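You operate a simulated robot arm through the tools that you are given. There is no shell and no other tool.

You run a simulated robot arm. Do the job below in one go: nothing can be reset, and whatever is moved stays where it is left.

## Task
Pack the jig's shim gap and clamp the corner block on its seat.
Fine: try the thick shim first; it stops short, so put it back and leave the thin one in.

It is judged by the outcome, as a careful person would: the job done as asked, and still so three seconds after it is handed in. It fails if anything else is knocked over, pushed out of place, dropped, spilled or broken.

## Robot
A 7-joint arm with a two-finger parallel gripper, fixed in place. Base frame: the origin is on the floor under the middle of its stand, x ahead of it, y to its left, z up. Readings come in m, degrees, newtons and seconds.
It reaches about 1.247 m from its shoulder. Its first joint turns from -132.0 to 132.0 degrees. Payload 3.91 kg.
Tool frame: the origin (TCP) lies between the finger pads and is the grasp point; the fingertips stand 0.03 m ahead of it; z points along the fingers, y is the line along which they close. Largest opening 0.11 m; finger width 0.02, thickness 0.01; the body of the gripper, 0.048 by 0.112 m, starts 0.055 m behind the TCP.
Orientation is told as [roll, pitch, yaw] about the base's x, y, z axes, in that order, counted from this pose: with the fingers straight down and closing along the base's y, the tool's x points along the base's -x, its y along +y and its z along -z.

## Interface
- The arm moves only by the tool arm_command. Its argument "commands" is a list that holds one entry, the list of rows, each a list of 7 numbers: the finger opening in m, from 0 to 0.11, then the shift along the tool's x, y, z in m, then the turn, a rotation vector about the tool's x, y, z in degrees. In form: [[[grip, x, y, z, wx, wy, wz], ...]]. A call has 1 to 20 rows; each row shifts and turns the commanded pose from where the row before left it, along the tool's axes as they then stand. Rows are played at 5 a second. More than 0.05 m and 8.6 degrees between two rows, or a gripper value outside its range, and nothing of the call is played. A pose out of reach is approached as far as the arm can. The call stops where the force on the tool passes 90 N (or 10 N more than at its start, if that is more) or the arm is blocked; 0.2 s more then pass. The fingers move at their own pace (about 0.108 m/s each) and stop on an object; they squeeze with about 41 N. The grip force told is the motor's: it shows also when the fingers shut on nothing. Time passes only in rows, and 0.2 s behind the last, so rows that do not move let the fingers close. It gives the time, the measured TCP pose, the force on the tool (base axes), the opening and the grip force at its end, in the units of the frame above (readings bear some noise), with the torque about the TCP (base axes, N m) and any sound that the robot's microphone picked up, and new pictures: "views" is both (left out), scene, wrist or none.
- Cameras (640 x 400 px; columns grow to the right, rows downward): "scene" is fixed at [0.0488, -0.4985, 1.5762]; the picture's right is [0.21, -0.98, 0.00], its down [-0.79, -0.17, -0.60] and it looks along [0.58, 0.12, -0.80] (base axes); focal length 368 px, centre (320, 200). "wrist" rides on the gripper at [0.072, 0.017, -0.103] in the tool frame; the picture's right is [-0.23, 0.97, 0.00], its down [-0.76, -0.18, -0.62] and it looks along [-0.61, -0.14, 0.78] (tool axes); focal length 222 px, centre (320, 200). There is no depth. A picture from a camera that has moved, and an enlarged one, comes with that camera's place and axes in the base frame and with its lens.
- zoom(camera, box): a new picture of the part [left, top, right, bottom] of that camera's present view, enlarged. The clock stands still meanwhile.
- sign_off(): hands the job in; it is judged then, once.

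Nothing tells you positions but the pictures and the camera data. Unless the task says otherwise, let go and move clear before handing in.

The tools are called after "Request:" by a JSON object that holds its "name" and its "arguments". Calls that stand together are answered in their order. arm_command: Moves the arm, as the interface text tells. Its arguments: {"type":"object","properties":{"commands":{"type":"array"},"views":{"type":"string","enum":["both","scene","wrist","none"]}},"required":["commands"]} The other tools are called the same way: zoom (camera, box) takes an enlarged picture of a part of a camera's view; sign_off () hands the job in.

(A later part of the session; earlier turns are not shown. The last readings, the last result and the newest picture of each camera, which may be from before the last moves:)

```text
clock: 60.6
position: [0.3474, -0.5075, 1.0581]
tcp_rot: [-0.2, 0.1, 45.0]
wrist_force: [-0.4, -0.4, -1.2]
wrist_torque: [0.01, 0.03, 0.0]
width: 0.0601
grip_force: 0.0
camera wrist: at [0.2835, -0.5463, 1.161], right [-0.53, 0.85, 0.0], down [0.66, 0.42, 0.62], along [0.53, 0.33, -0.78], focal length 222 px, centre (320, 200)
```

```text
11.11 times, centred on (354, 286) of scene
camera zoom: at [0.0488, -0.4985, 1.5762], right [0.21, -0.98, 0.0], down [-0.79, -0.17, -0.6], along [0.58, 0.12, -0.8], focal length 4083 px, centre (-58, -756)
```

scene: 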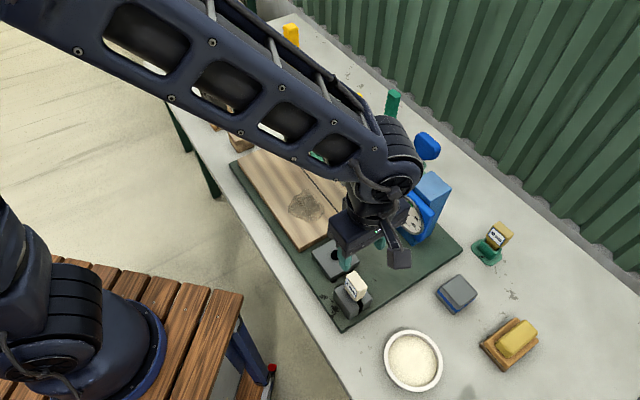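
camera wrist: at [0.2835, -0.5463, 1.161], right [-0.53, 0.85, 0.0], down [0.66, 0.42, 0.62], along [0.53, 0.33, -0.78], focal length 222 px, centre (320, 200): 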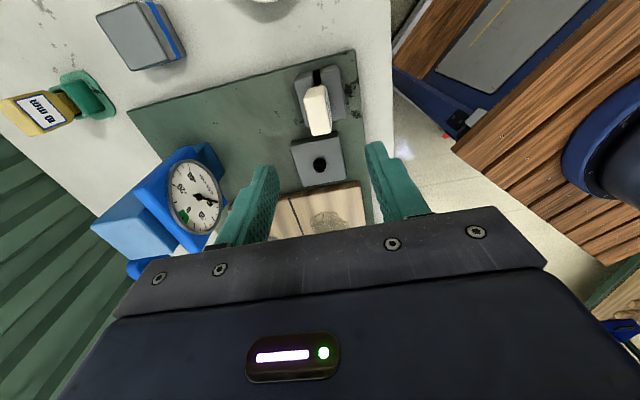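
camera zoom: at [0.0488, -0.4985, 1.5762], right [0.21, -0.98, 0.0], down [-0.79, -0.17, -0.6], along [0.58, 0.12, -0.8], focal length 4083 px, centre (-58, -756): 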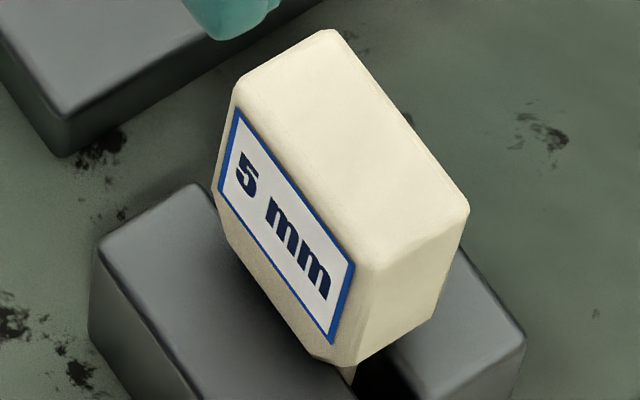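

The gauge is unchanged, so it isn't tied to the shims. Now for the clamp: I'll get a side profile of it by going to its right-hand side and tilting the camera level.

Request:
{"name": "arm_command", "arguments": {"commands": [[[0.06, -0.0274, -0.0364, -0.005, 0, 0, 0], [0.06, -0.0274, -0.0364, -0.005, 0, 0, 0], [0.06, -0.0274, -0.0364, 0, 0, 0, 0], [0.06, -0.0274, -0.0364, 0, 0, 0, 0], [0.06, -0.0274, -0.0364, 0, 0, 0, 0], [0.06, 0, 0, 0, 0, -8, 0], [0.06, 0, 0, 0, 0, -8, 0], [0.06, 0, 0, 0, 0, -8, 0], [0.06, 0, 0, 0, 0, -8, 0], [0.06, 0, 0, 0, 0, -8, 0], [0.06, 0, 0, 0, 0, 0, 0]]]}}

Request:
{"name": "zoom", "arguments": {"camera": "wrist", "box": [200, 60, 440, 230]}}

```text
clock: 63.0
position: [0.5716, -0.5392, 1.0685]
tcp_rot: [-0.3, -40.0, 45.3]
wrist_force: [0.0, 0.2, -0.8]
wrist_torque: [0.01, 0.01, 0.0]
width: 0.0599
grip_force: 0.1
camera wrist: at [0.473, -0.6131, 1.1004], right [-0.57, 0.81, 0.14], down [0.25, 0.01, 0.97], along [0.78, 0.58, -0.21], focal length 222 px, centre (320, 200)
```

scene: 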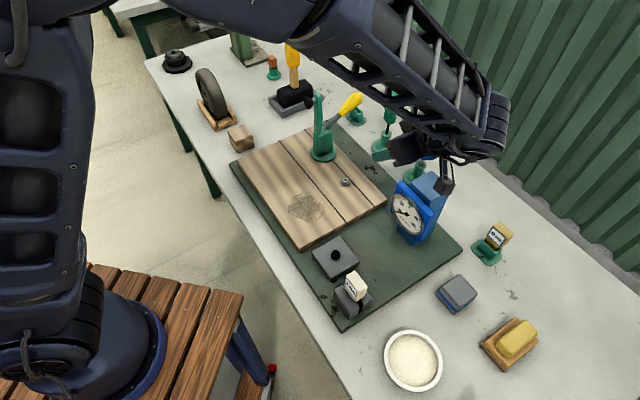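
wrist: 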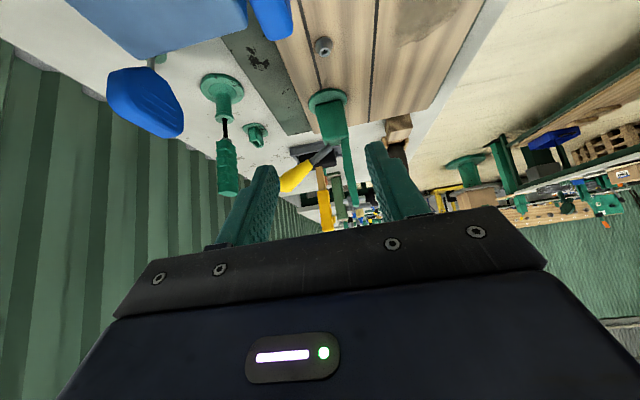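

```text
2.35 times, centred on (320, 145) of wrist
camera zoom: at [0.473, -0.6131, 1.1004], right [-0.57, 0.81, 0.14], down [0.25, 0.01, 0.97], along [0.78, 0.58, -0.21], focal length 523 px, centre (320, 329)
```

zoom: 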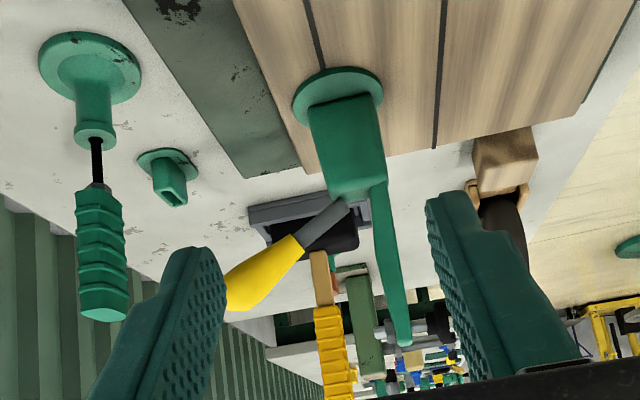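

Request:
{"name": "zoom", "arguments": {"camera": "wrist", "box": [285, 80, 405, 215]}}

```text
2.96 times, centred on (345, 148) of wrist
camera zoom: at [0.473, -0.6131, 1.1004], right [-0.57, 0.81, 0.14], down [0.25, 0.01, 0.97], along [0.78, 0.58, -0.21], focal length 658 px, centre (246, 356)
```

zoom: 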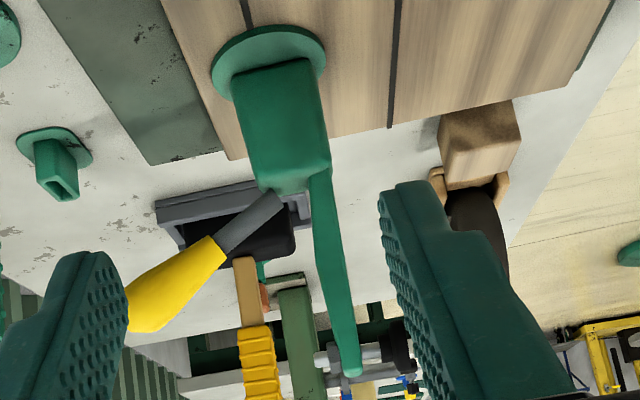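

From the side view I can place the clamp pivot about 77 mm above the board, with the foot landing around (0.64, -0.26) and about 4–5 cm above the board, which suits a block of that height. I'll look very closely at that patch of the board for seat marks.

Request:
{"name": "zoom", "arguments": {"camera": "scene", "box": [258, 162, 306, 192]}}

Request:
{"name": "zoom", "arguments": {"camera": "scene", "box": [225, 115, 265, 155]}}

Request:
{"name": "zoom", "arguments": {"camera": "scene", "box": [300, 135, 348, 165]}}

Request:
{"name": "zoom", "arguments": {"camera": "wrist", "box": [380, 110, 420, 160]}}

```text
13.33 times, centred on (282, 177) of scene
camera zoom: at [0.0488, -0.4985, 1.5762], right [0.21, -0.98, 0.0], down [-0.79, -0.17, -0.6], along [0.58, 0.12, -0.8], focal length 4900 px, centre (827, 507)
```

zoom: 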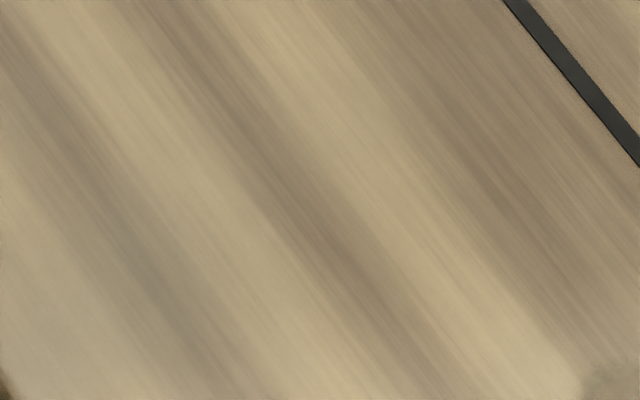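

```text
10.00 times, centred on (245, 135) of scene
camera zoom: at [0.0488, -0.4985, 1.5762], right [0.21, -0.98, 0.0], down [-0.79, -0.17, -0.6], along [0.58, 0.12, -0.8], focal length 3675 px, centre (1070, 850)
```

zoom: 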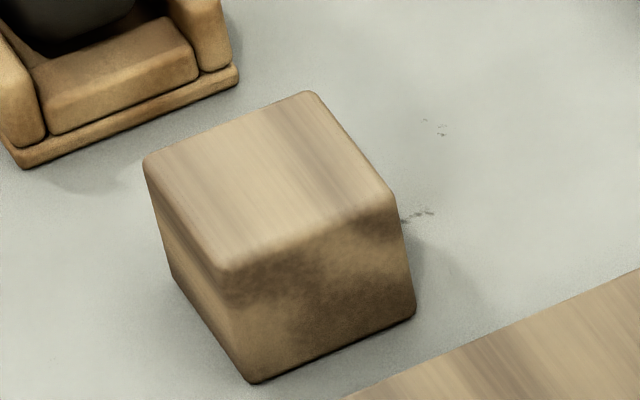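

```text
13.33 times, centred on (324, 150) of scene
camera zoom: at [0.0488, -0.4985, 1.5762], right [0.21, -0.98, 0.0], down [-0.79, -0.17, -0.6], along [0.58, 0.12, -0.8], focal length 4900 px, centre (267, 867)
```

zoom: 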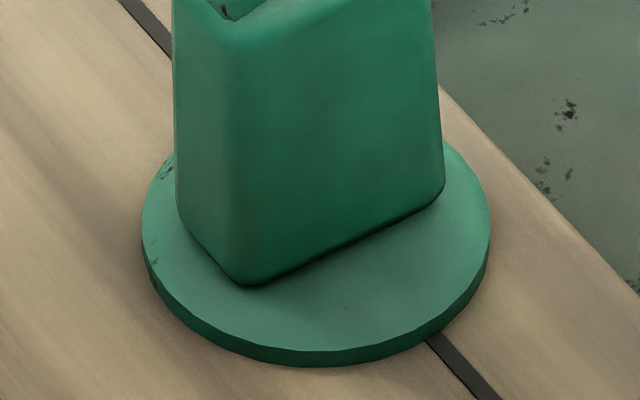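

```text
8.00 times, centred on (400, 135) of wrist
camera zoom: at [0.473, -0.6131, 1.1004], right [-0.57, 0.81, 0.14], down [0.25, 0.01, 0.97], along [0.78, 0.58, -0.21], focal length 1777 px, centre (-320, 720)
```

zoom: 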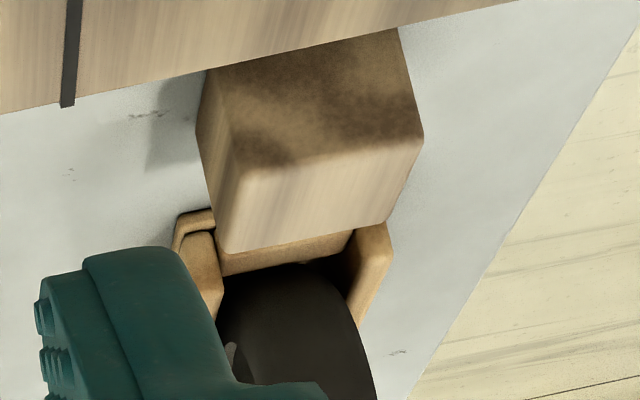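

The board has no visible seat mark, so the clamp foot itself defines the place. Before choosing a block, I want to see the hidden back faces of the wooden cube, so I'll straighten up and view it from the clamp side.

Request:
{"name": "arm_command", "arguments": {"commands": [[[0.06, 0, 0, -0.02, 0, 8, 0], [0.06, 0, 0, -0.02, 0, 8, 0], [0.06, 0, 0, -0.02, 0, 8, 0], [0.06, 0, 0, -0.02, 0, 8, 0], [0.06, 0, 0, -0.01, 0, 8, 0], [0.06, 0, 0, 0, 0, 0, -7.5], [0.06, 0, 0, 0, 0, 0, -7.5], [0.06, 0, 0, 0, 0, 0, -7.5], [0.06, 0, 0, 0, 0, 0, -7.5], [0.06, 0, 0, 0, 0, 0, -7.5], [0.06, 0, 0, 0, 0, 0, -7.5], [0.06, 0, 0, 0, 0, 0, 0]]], "views": "none"}}

```text
clock: 65.6
position: [0.5437, -0.5669, 1.1492]
tcp_rot: [-0.1, 0.1, 90.1]
wrist_force: [0.0, -0.6, 0.4]
wrist_torque: [-0.02, -0.03, 0.02]
width: 0.0599
grip_force: 0.0
```

Request:
{"name": "arm_command", "arguments": {"commands": [[[0.06, -0.0334, -0.032, 0, 0, 0, 0], [0.06, -0.0334, -0.032, 0, 0, 0, 0], [0.06, -0.0334, -0.032, 0, 0, 0, 0], [0.06, -0.0334, -0.032, 0, 0, 0, 0], [0.06, -0.0334, -0.032, 0, 0, 0, 0], [0.06, -0.0334, -0.032, 0, 0, 0, 0], [0.06, -0.0334, -0.032, 0, 0, 0, 0], [0.06, -0.0334, -0.032, 0, 0, 0, 0], [0.06, 0, 0, 0, 0, 0, 0]]]}}

Request:
{"name": "zoom", "arguments": {"camera": "wrist", "box": [230, 60, 390, 220]}}

```text
clock: 67.6
position: [0.7996, -0.3006, 1.1489]
tcp_rot: [-0.1, 0.2, 90.0]
wrist_force: [-0.4, -0.4, 0.8]
wrist_torque: [0.0, 0.0, 0.0]
width: 0.06
grip_force: 0.1
camera wrist: at [0.782, -0.372, 1.2536], right [-0.97, 0.23, 0.0], down [0.18, 0.76, 0.62], along [0.14, 0.6, -0.78], focal length 222 px, centre (320, 200)
```

scene: 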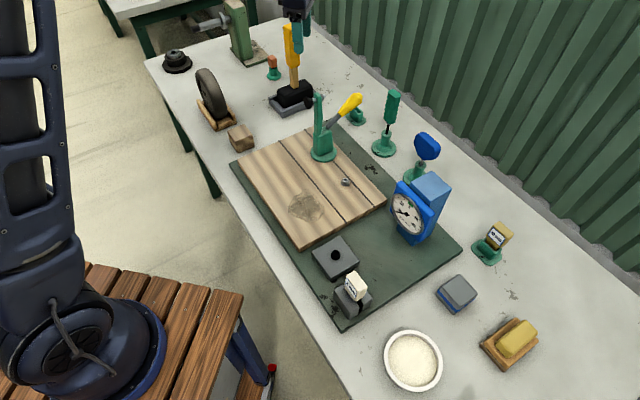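
wrist: 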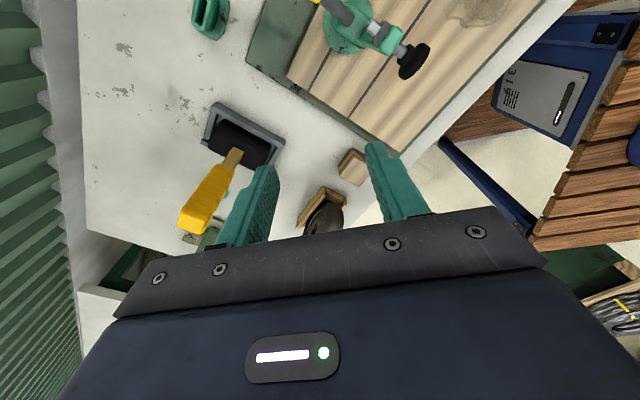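

```text
2.50 times, centred on (310, 140) of wrist
camera zoom: at [0.782, -0.372, 1.2536], right [-0.97, 0.23, 0.0], down [0.18, 0.76, 0.62], along [0.14, 0.6, -0.78], focal length 555 px, centre (345, 350)
```

zoom: 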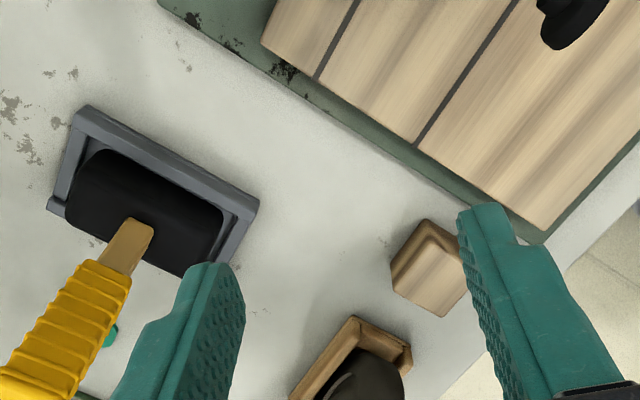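

Request:
{"name": "zoom", "arguments": {"camera": "wrist", "box": [320, 135, 384, 195]}}

Request:
{"name": "zoom", "arguments": {"camera": "wrist", "box": [320, 0, 440, 90]}}

```text
6.67 times, centred on (352, 165) of wrist
camera zoom: at [0.782, -0.372, 1.2536], right [-0.97, 0.23, 0.0], down [0.18, 0.76, 0.62], along [0.14, 0.6, -0.78], focal length 1481 px, centre (107, 433)
```

zoom: 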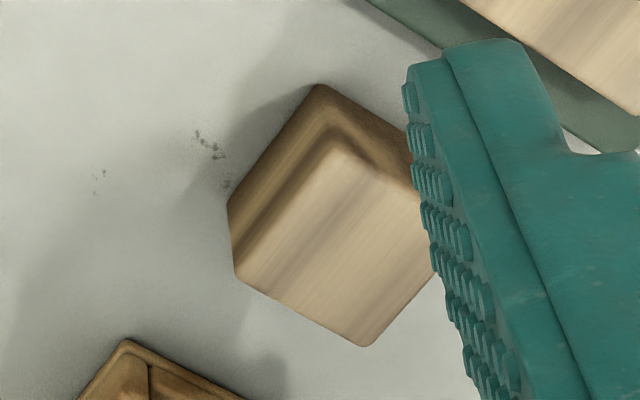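

```text
4.44 times, centred on (380, 45) of wrist
camera zoom: at [0.782, -0.372, 1.2536], right [-0.97, 0.23, 0.0], down [0.18, 0.76, 0.62], along [0.14, 0.6, -0.78], focal length 987 px, centre (53, 889)
```

zoom: 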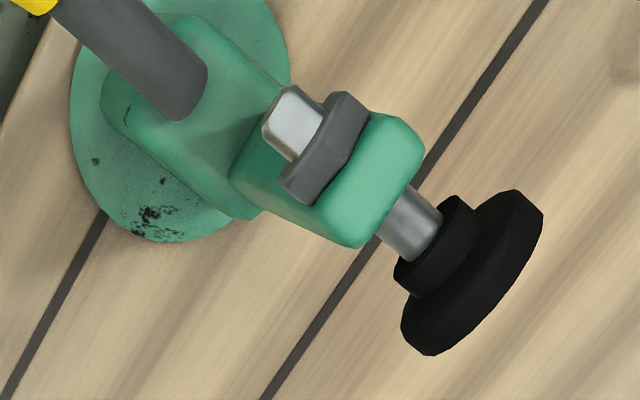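

Request:
{"name": "zoom", "arguments": {"camera": "scene", "box": [385, 170, 465, 250]}}

Request:
{"name": "zoom", "arguments": {"camera": "scene", "box": [190, 0, 290, 80]}}

Request:
{"name": "zoom", "arguments": {"camera": "scene", "box": [150, 40, 250, 140]}}

Request:
{"name": "zoom", "arguments": {"camera": "scene", "box": [380, 260, 500, 400]}}

```text
5.00 times, centred on (425, 210) of scene
camera zoom: at [0.0488, -0.4985, 1.5762], right [0.21, -0.98, 0.0], down [-0.79, -0.17, -0.6], along [0.58, 0.12, -0.8], focal length 1837 px, centre (-205, 150)
```

zoom: 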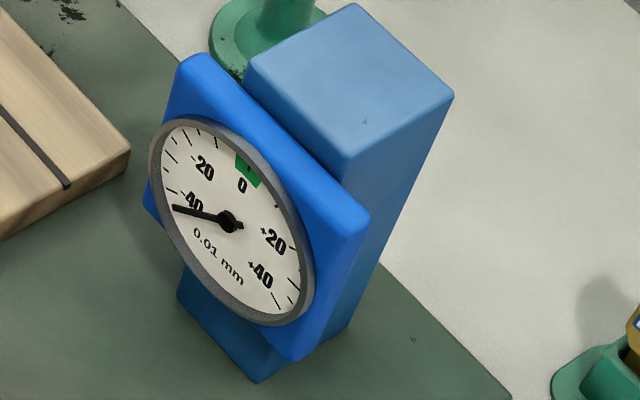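

```text
5.00 times, centred on (240, 40) of scene
camera zoom: at [0.0488, -0.4985, 1.5762], right [0.21, -0.98, 0.0], down [-0.79, -0.17, -0.6], along [0.58, 0.12, -0.8], focal length 1837 px, centre (720, 1000)
```

zoom: 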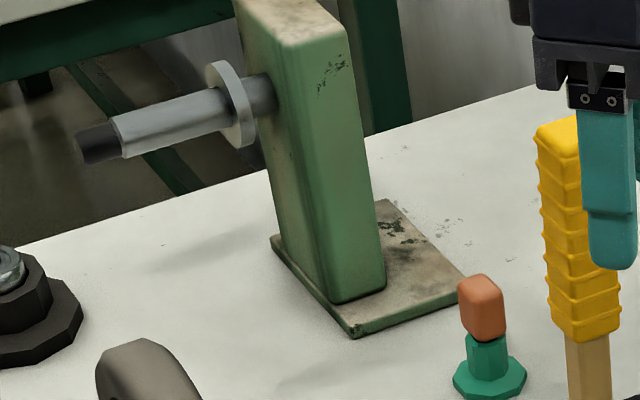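

```text
4.00 times, centred on (200, 90) of scene
camera zoom: at [0.0488, -0.4985, 1.5762], right [0.21, -0.98, 0.0], down [-0.79, -0.17, -0.6], along [0.58, 0.12, -0.8], focal length 1470 px, centre (800, 640)
```

zoom: 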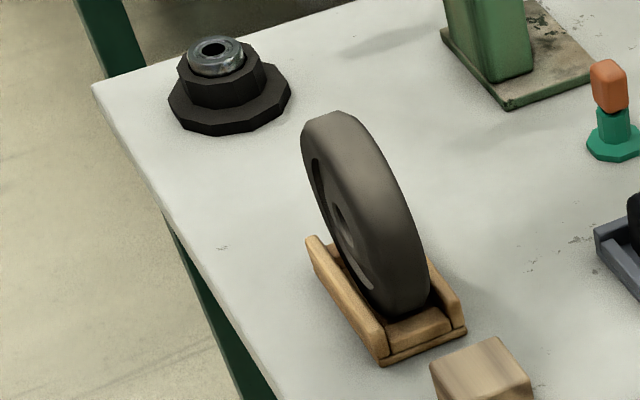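

```text
2.86 times, centred on (440, 330) of scene
camera zoom: at [0.0488, -0.4985, 1.5762], right [0.21, -0.98, 0.0], down [-0.79, -0.17, -0.6], along [0.58, 0.12, -0.8], focal length 1050 px, centre (-23, -171)
```

zoom: 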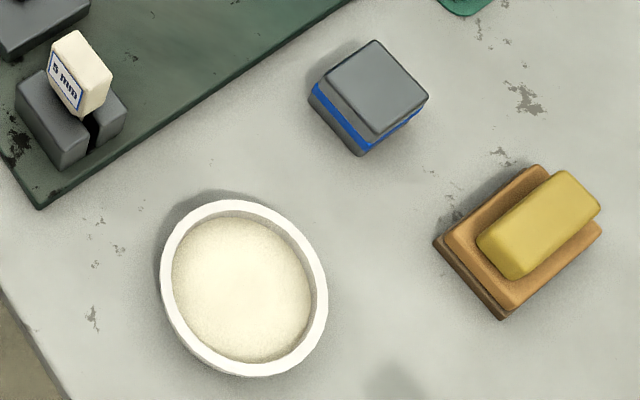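

The cube has no special features. To compare it fairly with the grey block (size, height), I'll take matching close-ups of both from directly above, starting with the cube.

Request:
{"name": "arm_command", "arguments": {"commands": [[[0.11, 0, 0, 0, 0, 0, 7.5], [0.11, 0, 0, 0, 0, 0, 7.5], [0.11, 0, 0, 0, 0, 0, 7.5], [0.11, 0, 0, 0, 0, 0, 7.5], [0.11, 0, 0, 0, 0, 0, 7.5], [0.11, 0, 0, 0, 0, 0, 7.5], [0.11, -0.0274, 0.0394, 0, 0, 0, 0], [0.11, -0.0274, 0.0394, 0, 0, 0, 0], [0.11, -0.0274, 0.0394, 0, 0, 0, 0], [0.11, -0.0274, 0.0394, 0, 0, 0, 0], [0.11, 0, 0, 0.04, 0, 0, 0], [0.11, 0, 0, 0.03, 0, 0, 0], [0.11, 0, 0, 0, 0, 0, 0]]]}}

Request:
{"name": "zoom", "arguments": {"camera": "wrist", "box": [270, 60, 370, 160]}}

```text
clock: 70.4
position: [0.7667, -0.1095, 1.0773]
tcp_rot: [-0.2, 0.1, 45.0]
wrist_force: [-0.2, -0.4, 0.4]
wrist_torque: [-0.03, -0.03, -0.05]
width: 0.11
grip_force: 0.0
camera wrist: at [0.7023, -0.1474, 1.1794], right [-0.53, 0.85, 0.0], down [0.66, 0.42, 0.62], along [0.53, 0.33, -0.78], focal length 222 px, centre (320, 200)
```

scene: 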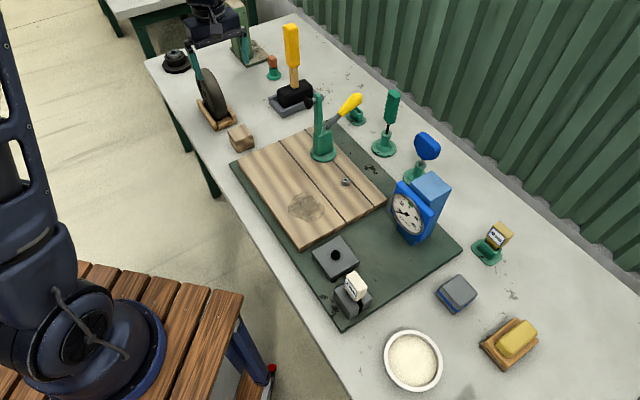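
wrist: 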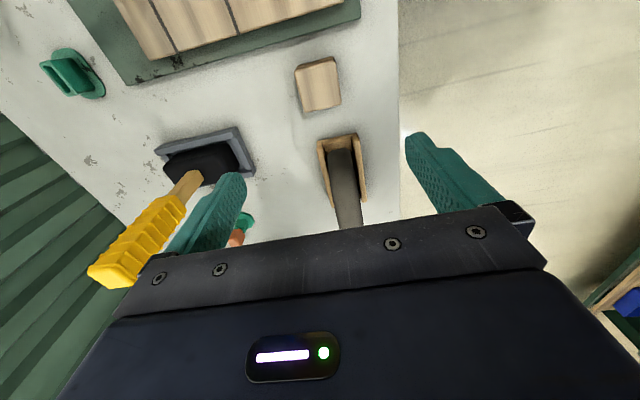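

```text
4.00 times, centred on (320, 110) of wrist
camera zoom: at [0.7023, -0.1474, 1.1794], right [-0.53, 0.85, 0.0], down [0.66, 0.42, 0.62], along [0.53, 0.33, -0.78], focal length 888 px, centre (320, 560)
```

zoom: 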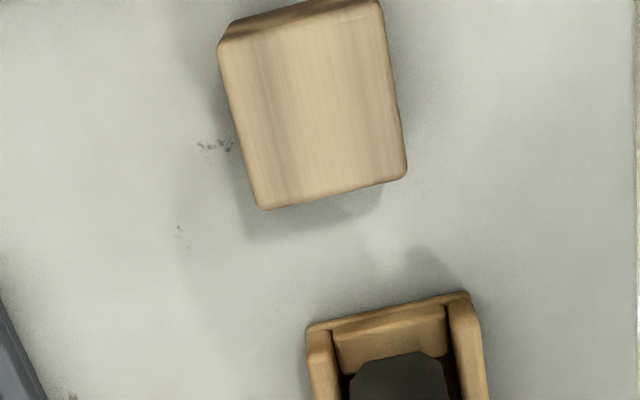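

Request:
{"name": "zoom", "arguments": {"camera": "wrist", "box": [280, 45, 360, 125]}}

```text
5.00 times, centred on (320, 85) of wrist
camera zoom: at [0.7023, -0.1474, 1.1794], right [-0.53, 0.85, 0.0], down [0.66, 0.42, 0.62], along [0.53, 0.33, -0.78], focal length 1111 px, centre (320, 775)
```

zoom: 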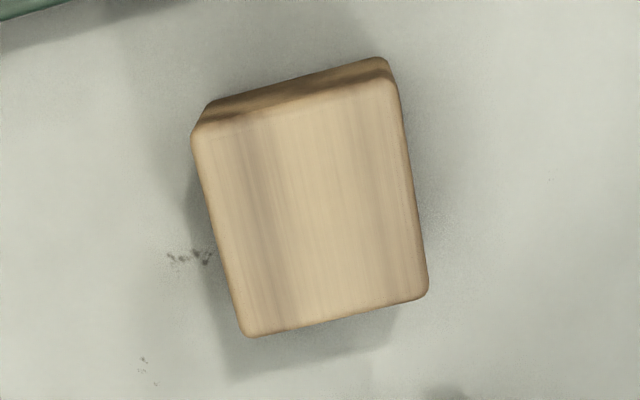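

The wooden cube measures about 54 x 54 x 48 mm. I'll take the same view of the grey block.

Request:
{"name": "arm_command", "arguments": {"commands": [[[0.11, 0, 0, -0.04, 0, 0, 0], [0.11, 0, 0, -0.04, 0, 0, 0], [0.11, 0.045, -0.013, 0, 0, 0, 0], [0.11, 0.045, -0.013, 0, 0, 0, 0], [0.11, 0.045, -0.013, 0, 0, 0, 0], [0.11, 0.045, -0.013, 0, 0, 0, 0], [0.11, 0.045, -0.013, 0, 0, 0, 0], [0.11, 0.045, -0.013, 0, 0, 0, 0], [0.11, 0.045, -0.013, 0, 0, 0, 0], [0.11, 0.045, -0.013, 0, 0, 0, 0], [0.11, 0.045, -0.013, 0, 0, 0, 0], [0.11, 0.045, -0.013, 0, 0, 0, 0], [0.11, 0.045, -0.013, 0, 0, 0, 0], [0.11, 0.045, -0.013, 0, 0, 0, 0], [0.11, 0.045, -0.013, 0, 0, 0, 0], [0.11, 0.045, -0.013, 0, 0, 0, 0], [0.11, 0.045, -0.013, 0, 0, 0, 0], [0.11, 0, 0, 0.04, 0, 0, 0], [0.11, 0, 0, 0.04, 0, 0, 0], [0.11, 0, 0, 0, 0, 0, 0]]]}}

Request:
{"name": "zoom", "arguments": {"camera": "wrist", "box": [280, 45, 360, 125]}}

```text
clock: 74.6
position: [0.4274, -0.7255, 1.0774]
tcp_rot: [-0.2, 0.1, 45.0]
wrist_force: [0.1, -0.5, -0.1]
wrist_torque: [0.01, -0.04, -0.02]
width: 0.11
grip_force: 0.1
camera wrist: at [0.3634, -0.7641, 1.1807], right [-0.53, 0.85, 0.0], down [0.66, 0.42, 0.62], along [0.53, 0.33, -0.78], focal length 222 px, centre (320, 200)
```

scene: 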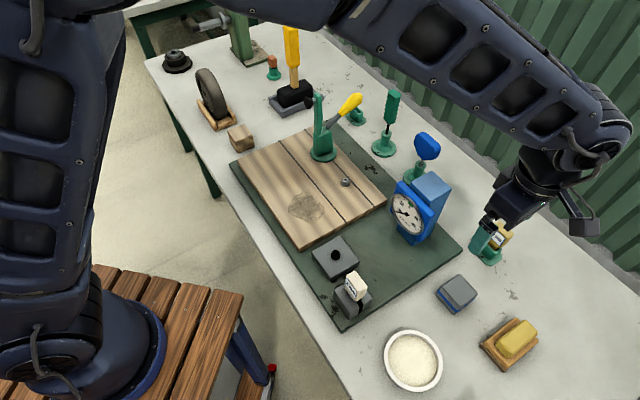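
wrist: 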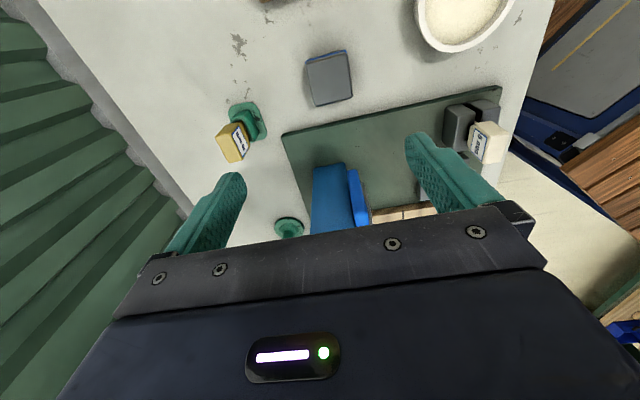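

```text
5.00 times, centred on (320, 85) of wrist
camera zoom: at [0.3634, -0.7641, 1.1807], right [-0.53, 0.85, 0.0], down [0.66, 0.42, 0.62], along [0.53, 0.33, -0.78], focal length 1111 px, centre (320, 775)
```

zoom: 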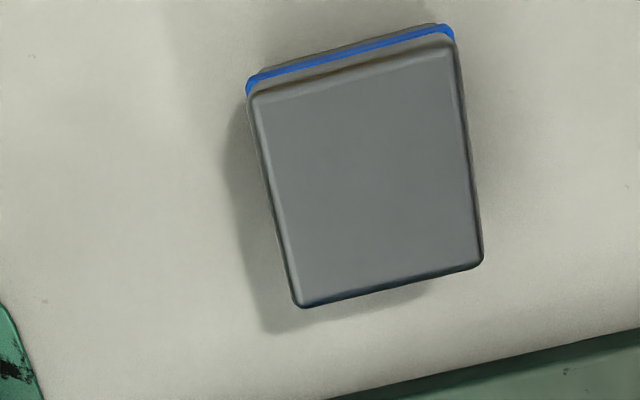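

The two blocks are exactly the same size, so one is a look-alike. The grey, blue-banded one lies by the blue gauge, while the wooden one lies by the clamp and matches the wooden bed, and a corner block is normally wood, so I take the wooden cube as the corner block. I'll go back above it.

Request:
{"name": "arm_command", "arguments": {"commands": [[[0.11, 0, 0, -0.04, 0, 0, 0], [0.11, 0, 0, -0.04, 0, 0, 0], [0.11, -0.045, 0.013, 0, 0, 0, 0], [0.11, -0.045, 0.013, 0, 0, 0, 0], [0.11, -0.045, 0.013, 0, 0, 0, 0], [0.11, -0.045, 0.013, 0, 0, 0, 0], [0.11, -0.045, 0.013, 0, 0, 0, 0], [0.11, -0.045, 0.013, 0, 0, 0, 0], [0.11, -0.045, 0.013, 0, 0, 0, 0], [0.11, -0.045, 0.013, 0, 0, 0, 0], [0.11, -0.045, 0.013, 0, 0, 0, 0], [0.11, -0.045, 0.013, 0, 0, 0, 0], [0.11, -0.045, 0.013, 0, 0, 0, 0], [0.11, -0.045, 0.013, 0, 0, 0, 0], [0.11, -0.045, 0.013, 0, 0, 0, 0], [0.11, -0.045, 0.013, 0, 0, 0, 0], [0.11, -0.045, 0.013, 0, 0, 0, 0], [0.11, 0, 0, 0.05, 0, 0, 0], [0.11, 0, 0, 0.05, 0, 0, 0], [0.11, 0, 0, 0, 0, 0, 0]]], "views": "wrist"}}

Request:
{"name": "zoom", "arguments": {"camera": "wrist", "box": [220, 40, 420, 190]}}

```text
clock: 78.8
position: [0.7675, -0.1084, 1.0577]
tcp_rot: [-0.2, 0.0, 44.9]
wrist_force: [0.4, -0.3, 1.0]
wrist_torque: [0.03, -0.02, 0.01]
width: 0.11
grip_force: 0.0
camera wrist: at [0.7036, -0.1476, 1.161], right [-0.53, 0.85, 0.0], down [0.66, 0.42, 0.62], along [0.53, 0.33, -0.78], focal length 222 px, centre (320, 200)
```

wrist: 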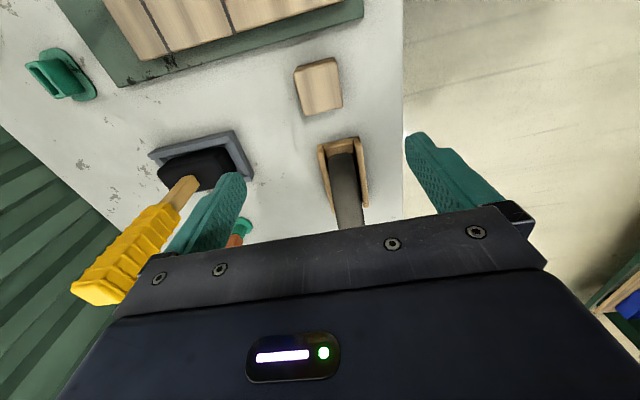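

```text
2.67 times, centred on (320, 115) of wrist
camera zoom: at [0.7036, -0.1476, 1.161], right [-0.53, 0.85, 0.0], down [0.66, 0.42, 0.62], along [0.53, 0.33, -0.78], focal length 592 px, centre (320, 427)
```

zoom: 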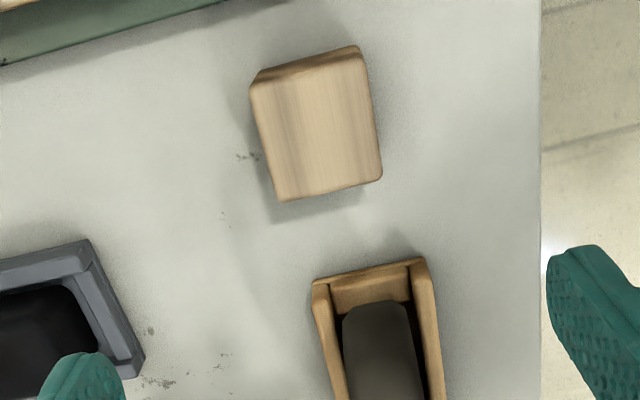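

The cube is centred within a few millimetres under the gripper. I'll come down around it to grasp height (TCP about 0.843) and check.

Request:
{"name": "arm_command", "arguments": {"commands": [[[0.09, 0.0045, -0.001, 0.045, 0, 0, 0], [0.09, 0, 0, 0.05, 0, 0, 0], [0.09, 0, 0, 0.05, 0, 0, 0], [0.09, 0, 0, 0.04, 0, 0, 0], [0.09, 0, 0, 0.018, 0, 0, 0], [0.09, 0, 0, 0, 0, 0, 0]]]}}

Request:
{"name": "zoom", "arguments": {"camera": "wrist", "box": [200, 80, 440, 230]}}

Request:
{"name": "zoom", "arguments": {"camera": "scene", "box": [190, 60, 310, 160]}}

```text
clock: 80.2
position: [0.766, -0.1136, 0.8543]
tcp_rot: [-0.2, 0.1, 44.9]
wrist_force: [-0.3, 0.3, 0.2]
wrist_torque: [0.02, 0.02, 0.01]
width: 0.0899
grip_force: 0.0
camera wrist: at [0.7003, -0.1515, 0.957], right [-0.53, 0.85, 0.0], down [0.66, 0.42, 0.62], along [0.53, 0.33, -0.78], focal length 222 px, centre (320, 200)
```

scene: 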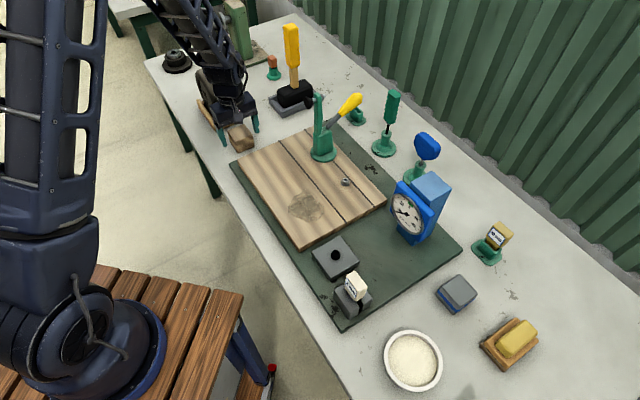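
wrist: 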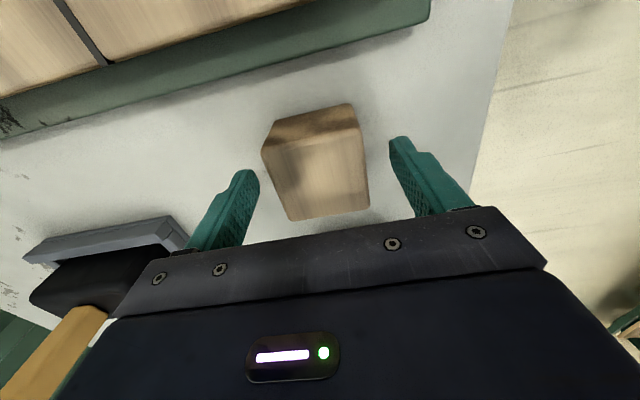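

```text
2.67 times, centred on (320, 155) of wrist
camera zoom: at [0.7003, -0.1515, 0.957], right [-0.53, 0.85, 0.0], down [0.66, 0.42, 0.62], along [0.53, 0.33, -0.78], focal length 592 px, centre (320, 320)
```

zoom: 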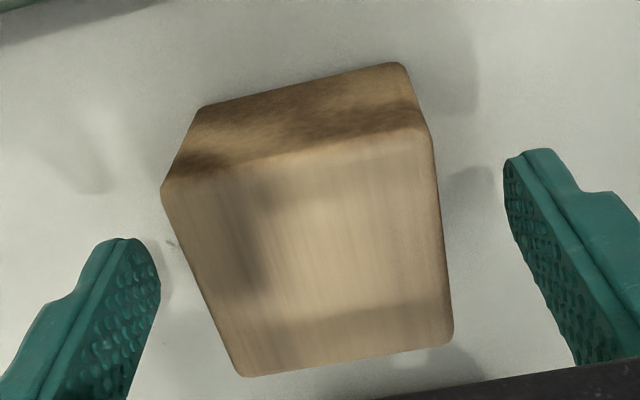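

```text
4.00 times, centred on (250, 110) of scene
camera zoom: at [0.0488, -0.4985, 1.5762], right [0.21, -0.98, 0.0], down [-0.79, -0.17, -0.6], along [0.58, 0.12, -0.8], focal length 1470 px, centre (600, 560)
```

zoom: 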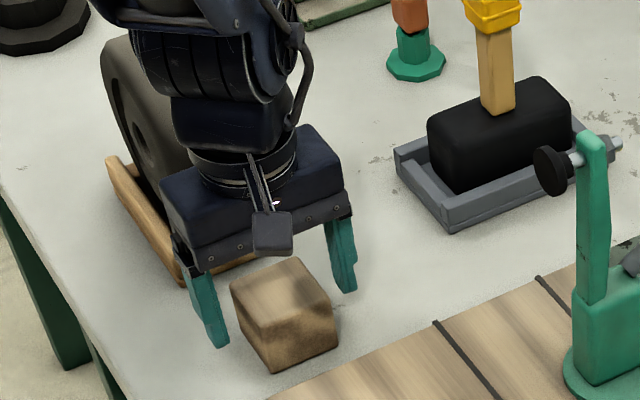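

The cube is centred between the fingers. I'll lower another centimetre and close on it.

Request:
{"name": "arm_command", "arguments": {"commands": [[[0.09, 0, 0, 0.009, 0, 0, 0], [0.075, 0, 0, 0, 0, 0, 0], [0.06, 0, 0, 0, 0, 0, 0], [0.045, 0, 0, 0, 0, 0, 0], [0.04, 0, 0, 0, 0, 0, 0], [0.04, 0, 0, 0, 0, 0, 0], [0.04, 0, 0, 0, 0, 0, 0]]], "views": "wrist"}}

```text
clock: 81.8
position: [0.7638, -0.1132, 0.8456]
tcp_rot: [-0.2, 0.1, 45.0]
wrist_force: [-0.2, 0.0, -0.4]
wrist_torque: [0.0, -0.02, 0.03]
width: 0.0554
grip_force: 40.3
camera wrist: at [0.6998, -0.1522, 0.9481], right [-0.53, 0.85, 0.0], down [0.66, 0.42, 0.62], along [0.53, 0.33, -0.78], focal length 222 px, centre (320, 200)
```

wrist: 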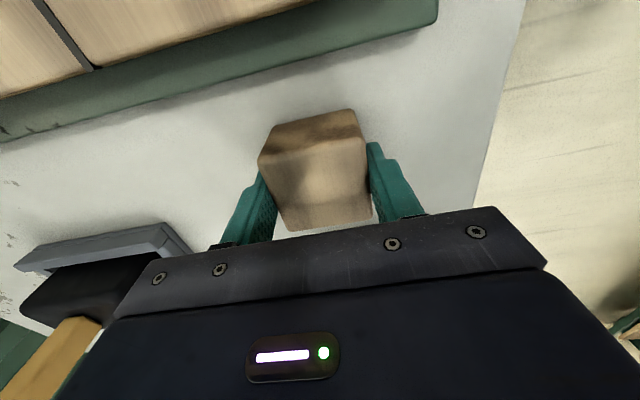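

The cube is held (55 mm). I'll lift it 10 cm and carry it along the board to above the spot under the clamp foot, staying clear of the upright arm.

Request:
{"name": "arm_command", "arguments": {"commands": [[[0.04, 0, 0, -0.02, 0, 0, 0], [0.04, 0, 0, -0.04, 0, 0, 0], [0.04, 0, 0, -0.04, 0, 0, 0], [0.04, 0.038, -0.001, 0, 0, 0, 0], [0.04, 0.038, -0.001, 0, 0, 0, 0], [0.04, 0.038, -0.003, 0, 0, 0, 0], [0.04, 0.038, -0.004, 0, 0, 0, 0], [0.04, 0.0365, -0.0055, 0, 0, 0, 0], [0.04, 0, 0, 0, 0, 0, 0], [0.04, 0, 0, 0, 0, 0, 0]]]}}

Request:
{"name": "zoom", "arguments": {"camera": "wrist", "box": [160, 20, 400, 220]}}

Request:
{"name": "zoom", "arguments": {"camera": "scene", "box": [230, 90, 370, 200]}}

```text
clock: 84.0
position: [0.6409, -0.2591, 0.9436]
tcp_rot: [-0.1, 0.1, 45.0]
wrist_force: [-0.1, -0.3, -0.1]
wrist_torque: [0.0, 0.02, 0.0]
width: 0.0554
grip_force: 40.7
camera wrist: at [0.5767, -0.2979, 1.0482], right [-0.53, 0.85, 0.0], down [0.66, 0.42, 0.62], along [0.53, 0.33, -0.78], focal length 222 px, centre (320, 200)
```

scene: 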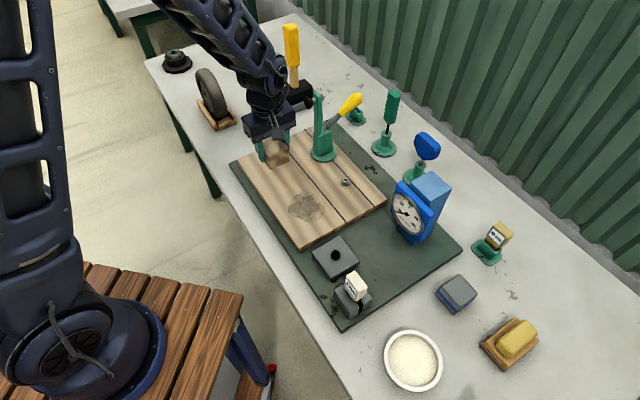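
wrist: 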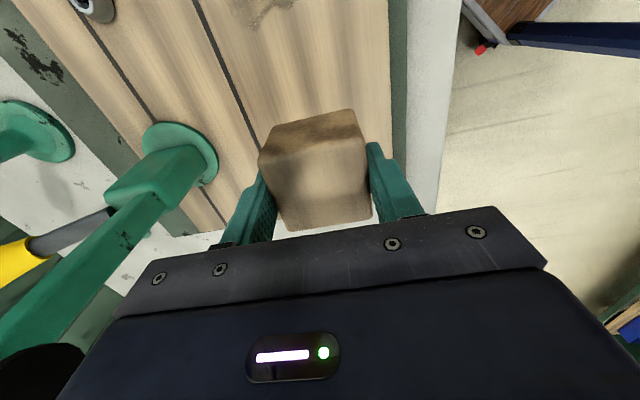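

```text
2.00 times, centred on (280, 120) of wrist
camera zoom: at [0.5767, -0.2979, 1.0482], right [-0.53, 0.85, 0.0], down [0.66, 0.42, 0.62], along [0.53, 0.33, -0.78], focal length 444 px, centre (400, 360)
```

zoom: 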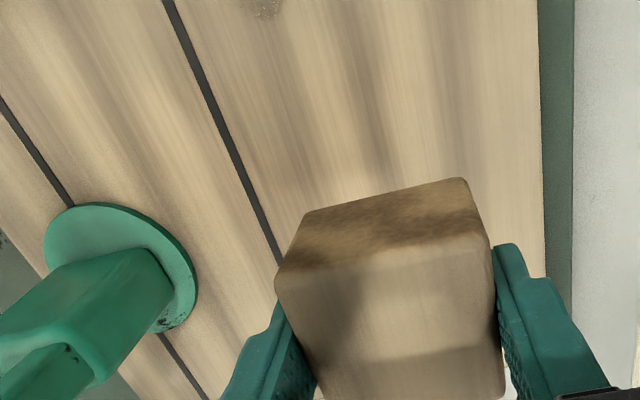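

```text
3.64 times, centred on (300, 145) of scene
camera zoom: at [0.0488, -0.4985, 1.5762], right [0.21, -0.98, 0.0], down [-0.79, -0.17, -0.6], along [0.58, 0.12, -0.8], focal length 1336 px, centre (393, 400)
```

zoom: 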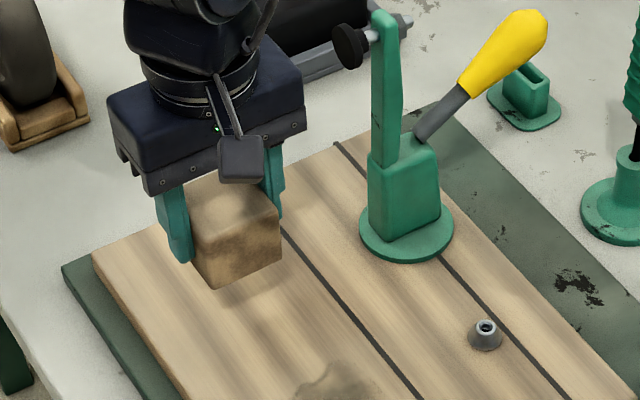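

The cube hangs over the board, in line with the clamp; it needs about 5 mm more toward the clamp. I'll shift it and lower until it touches the board.

Request:
{"name": "arm_command", "arguments": {"commands": [[[0.04, 0, -0.005, 0.03, 0, 0, 0], [0.04, 0, 0, 0.02, 0, 0, 0], [0.04, 0, 0, 0.01, 0, 0, 0], [0.04, 0, 0, 0.004, 0, 0, 0], [0.04, 0, 0, 0, 0, 0, 0]]], "views": "none"}}

Request:
{"name": "zoom", "arguments": {"camera": "scene", "box": [240, 110, 350, 200]}}

```text
clock: 85.2
position: [0.6455, -0.2616, 0.8828]
tcp_rot: [-0.3, 0.0, 44.9]
wrist_force: [-9.8, 4.8, 42.7]
wrist_torque: [0.33, 0.41, -0.04]
width: 0.0556
grip_force: 41.0
```

```text
4.44 times, centred on (295, 155) of scene
camera zoom: at [0.0488, -0.4985, 1.5762], right [0.21, -0.98, 0.0], down [-0.79, -0.17, -0.6], along [0.58, 0.12, -0.8], focal length 1633 px, centre (431, 400)
```

zoom: 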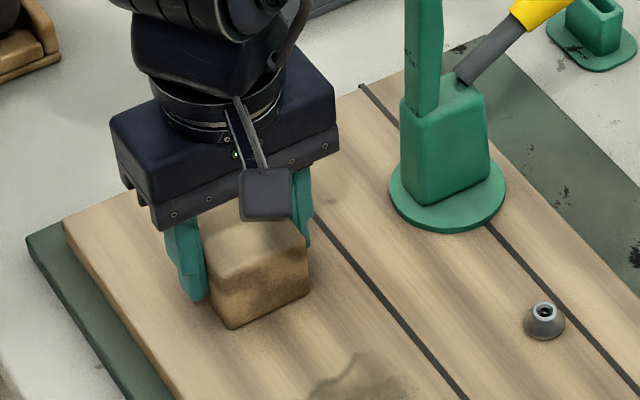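

It's down on the board (43 N of contact). I'll ease off the load, then open and rise.

Request:
{"name": "arm_command", "arguments": {"commands": [[[0.04, 0, 0, -0.002, 0, 0, 0], [0.04, 0, 0, 0, 0, 0, 0]]], "views": "none"}}

```text
clock: 85.8
position: [0.6455, -0.2615, 0.8832]
tcp_rot: [-0.1, 0.1, 45.0]
wrist_force: [-4.1, 0.4, 8.7]
wrist_torque: [0.01, -0.07, 0.0]
width: 0.0555
grip_force: 40.9
```

Request:
{"name": "arm_command", "arguments": {"commands": [[[0.06, 0, 0, 0, 0, 0, 0], [0.075, 0, 0, 0, 0, 0, 0], [0.075, 0, 0, -0.02, 0, 0, 0], [0.075, 0, 0, -0.04, 0, 0, 0], [0.075, 0, 0, -0.05, 0, 0, 0], [0.075, 0, 0, -0.05, 0, 0, 0], [0.075, 0, 0, -0.05, 0, 0, 0], [0.075, 0, 0, 0, 0, 0, 0]]]}}

Request:
{"name": "zoom", "arguments": {"camera": "wrist", "box": [120, 0, 440, 200]}}

Request:
{"name": "zoom", "arguments": {"camera": "scene", "box": [240, 90, 380, 200]}}

```text
clock: 87.6
position: [0.6425, -0.2588, 1.0915]
tcp_rot: [-0.3, 0.1, 45.0]
wrist_force: [0.0, -0.1, -0.3]
wrist_torque: [0.0, 0.0, -0.02]
width: 0.0751
grip_force: 0.2
camera wrist: at [0.5792, -0.298, 1.1958], right [-0.53, 0.85, 0.0], down [0.66, 0.42, 0.62], along [0.53, 0.33, -0.78], focal length 222 px, centre (320, 200)
```

scene: 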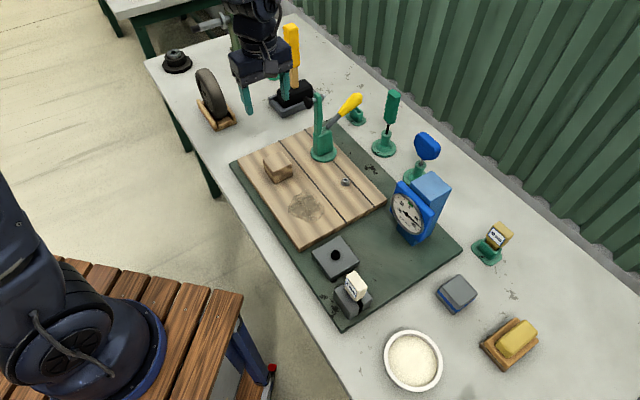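
wrist: 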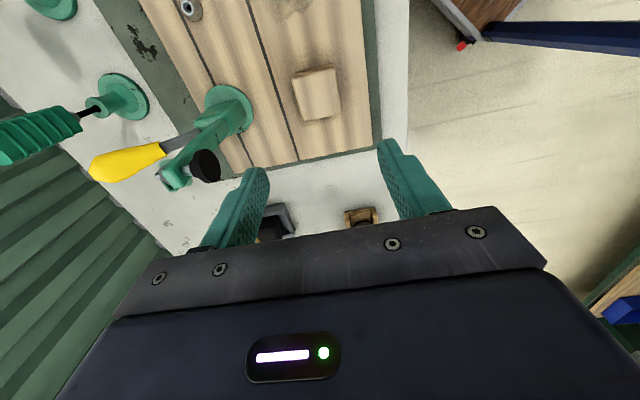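

```text
2.00 times, centred on (280, 100) of wrist
camera zoom: at [0.5792, -0.298, 1.1958], right [-0.53, 0.85, 0.0], down [0.66, 0.42, 0.62], along [0.53, 0.33, -0.78], focal length 444 px, centre (400, 400)
```

zoom: 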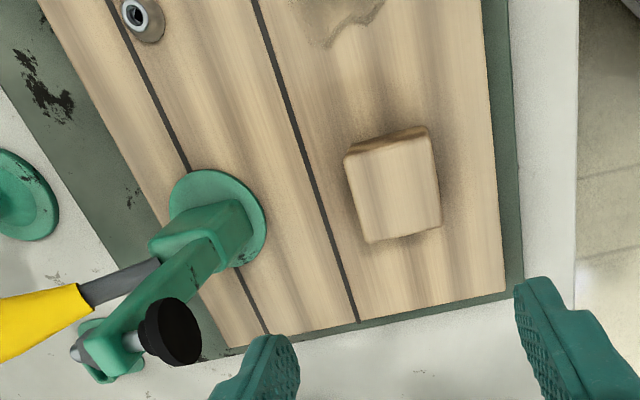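

```text
3.64 times, centred on (310, 145) of scene
camera zoom: at [0.0488, -0.4985, 1.5762], right [0.21, -0.98, 0.0], down [-0.79, -0.17, -0.6], along [0.58, 0.12, -0.8], focal length 1336 px, centre (356, 400)
```

zoom: 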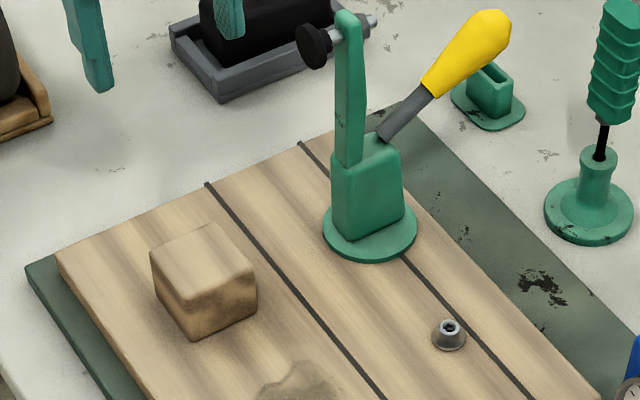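

The cube stands on the board in line with the clamp arm. The gauge needle looks like it may have moved, so I'll zoom in on it.

Request:
{"name": "zoom", "arguments": {"camera": "scene", "box": [385, 170, 465, 250]}}

Request:
{"name": "zoom", "arguments": {"camera": "scene", "box": [330, 260, 380, 310]}}

```text
5.00 times, centred on (425, 210) of scene
camera zoom: at [0.0488, -0.4985, 1.5762], right [0.21, -0.98, 0.0], down [-0.79, -0.17, -0.6], along [0.58, 0.12, -0.8], focal length 1837 px, centre (-205, 150)
```

zoom: 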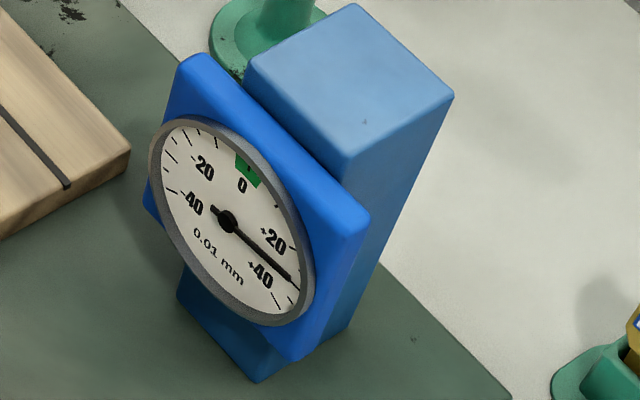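

```text
8.00 times, centred on (355, 285) of scene
camera zoom: at [0.0488, -0.4985, 1.5762], right [0.21, -0.98, 0.0], down [-0.79, -0.17, -0.6], along [0.58, 0.12, -0.8], focal length 2940 px, centre (40, -480)
```

zoom: 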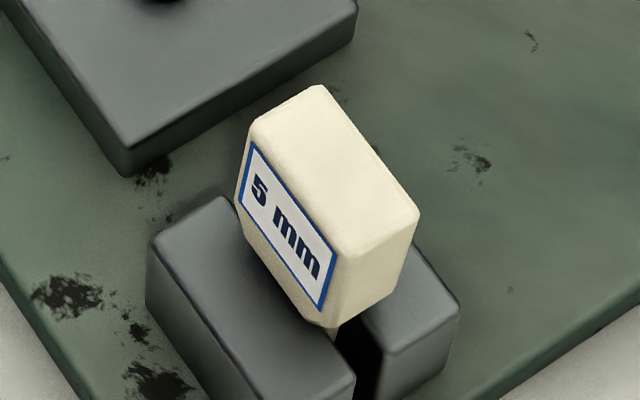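

The gauge jumped from about -43 to about +35 once the wooden block was set down, so it does sense this block; that supports the choice. I'll read it more closely.

Request:
{"name": "zoom", "arguments": {"camera": "scene", "box": [398, 180, 430, 216]}}

Request:
{"name": "arm_command", "arguments": {"commands": [[[0.075, 0, 0, 0, 0, 0, 0], [0.075, 0, 0, 0, 0, 0, 0], [0.075, 0, 0, 0, 0, 0, 0]]], "views": "none"}}

Request:
{"name": "zoom", "arguments": {"camera": "scene", "box": [396, 188, 432, 218]}}

```text
11.11 times, centred on (414, 198) of scene
camera zoom: at [0.0488, -0.4985, 1.5762], right [0.21, -0.98, 0.0], down [-0.79, -0.17, -0.6], along [0.58, 0.12, -0.8], focal length 4083 px, centre (-724, 222)
```

zoom: 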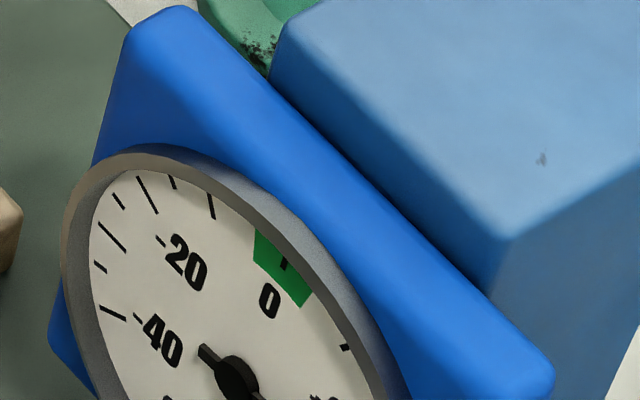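

```text
clock: 88.4
position: [0.6433, -0.259, 1.0919]
tcp_rot: [-0.1, 0.1, 44.9]
wrist_force: [-0.2, 0.4, -0.2]
wrist_torque: [0.03, 0.02, 0.04]
width: 0.0752
grip_force: 0.0
```

```text
13.33 times, centred on (414, 203) of scene
camera zoom: at [0.0488, -0.4985, 1.5762], right [0.21, -0.98, 0.0], down [-0.79, -0.17, -0.6], along [0.58, 0.12, -0.8], focal length 4900 px, centre (-933, 160)
```

zoom: 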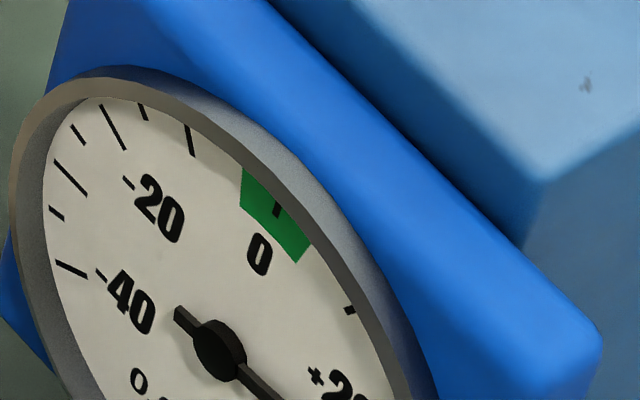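

Request:
{"name": "zoom", "arguments": {"camera": "scene", "box": [400, 190, 440, 236]}}

```text
8.70 times, centred on (420, 213) of scene
camera zoom: at [0.0488, -0.4985, 1.5762], right [0.21, -0.98, 0.0], down [-0.79, -0.17, -0.6], along [0.58, 0.12, -0.8], focal length 3196 px, centre (-550, 87)
```

zoom: 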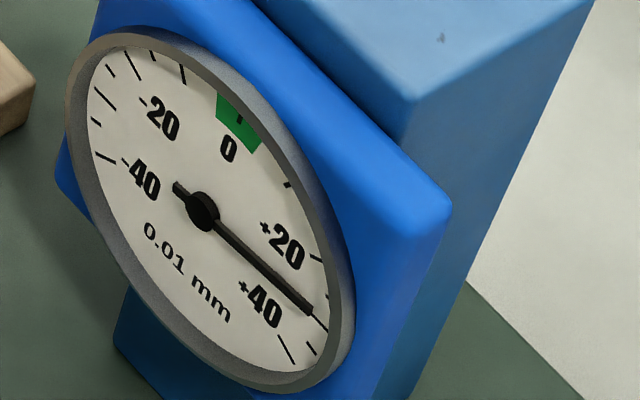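

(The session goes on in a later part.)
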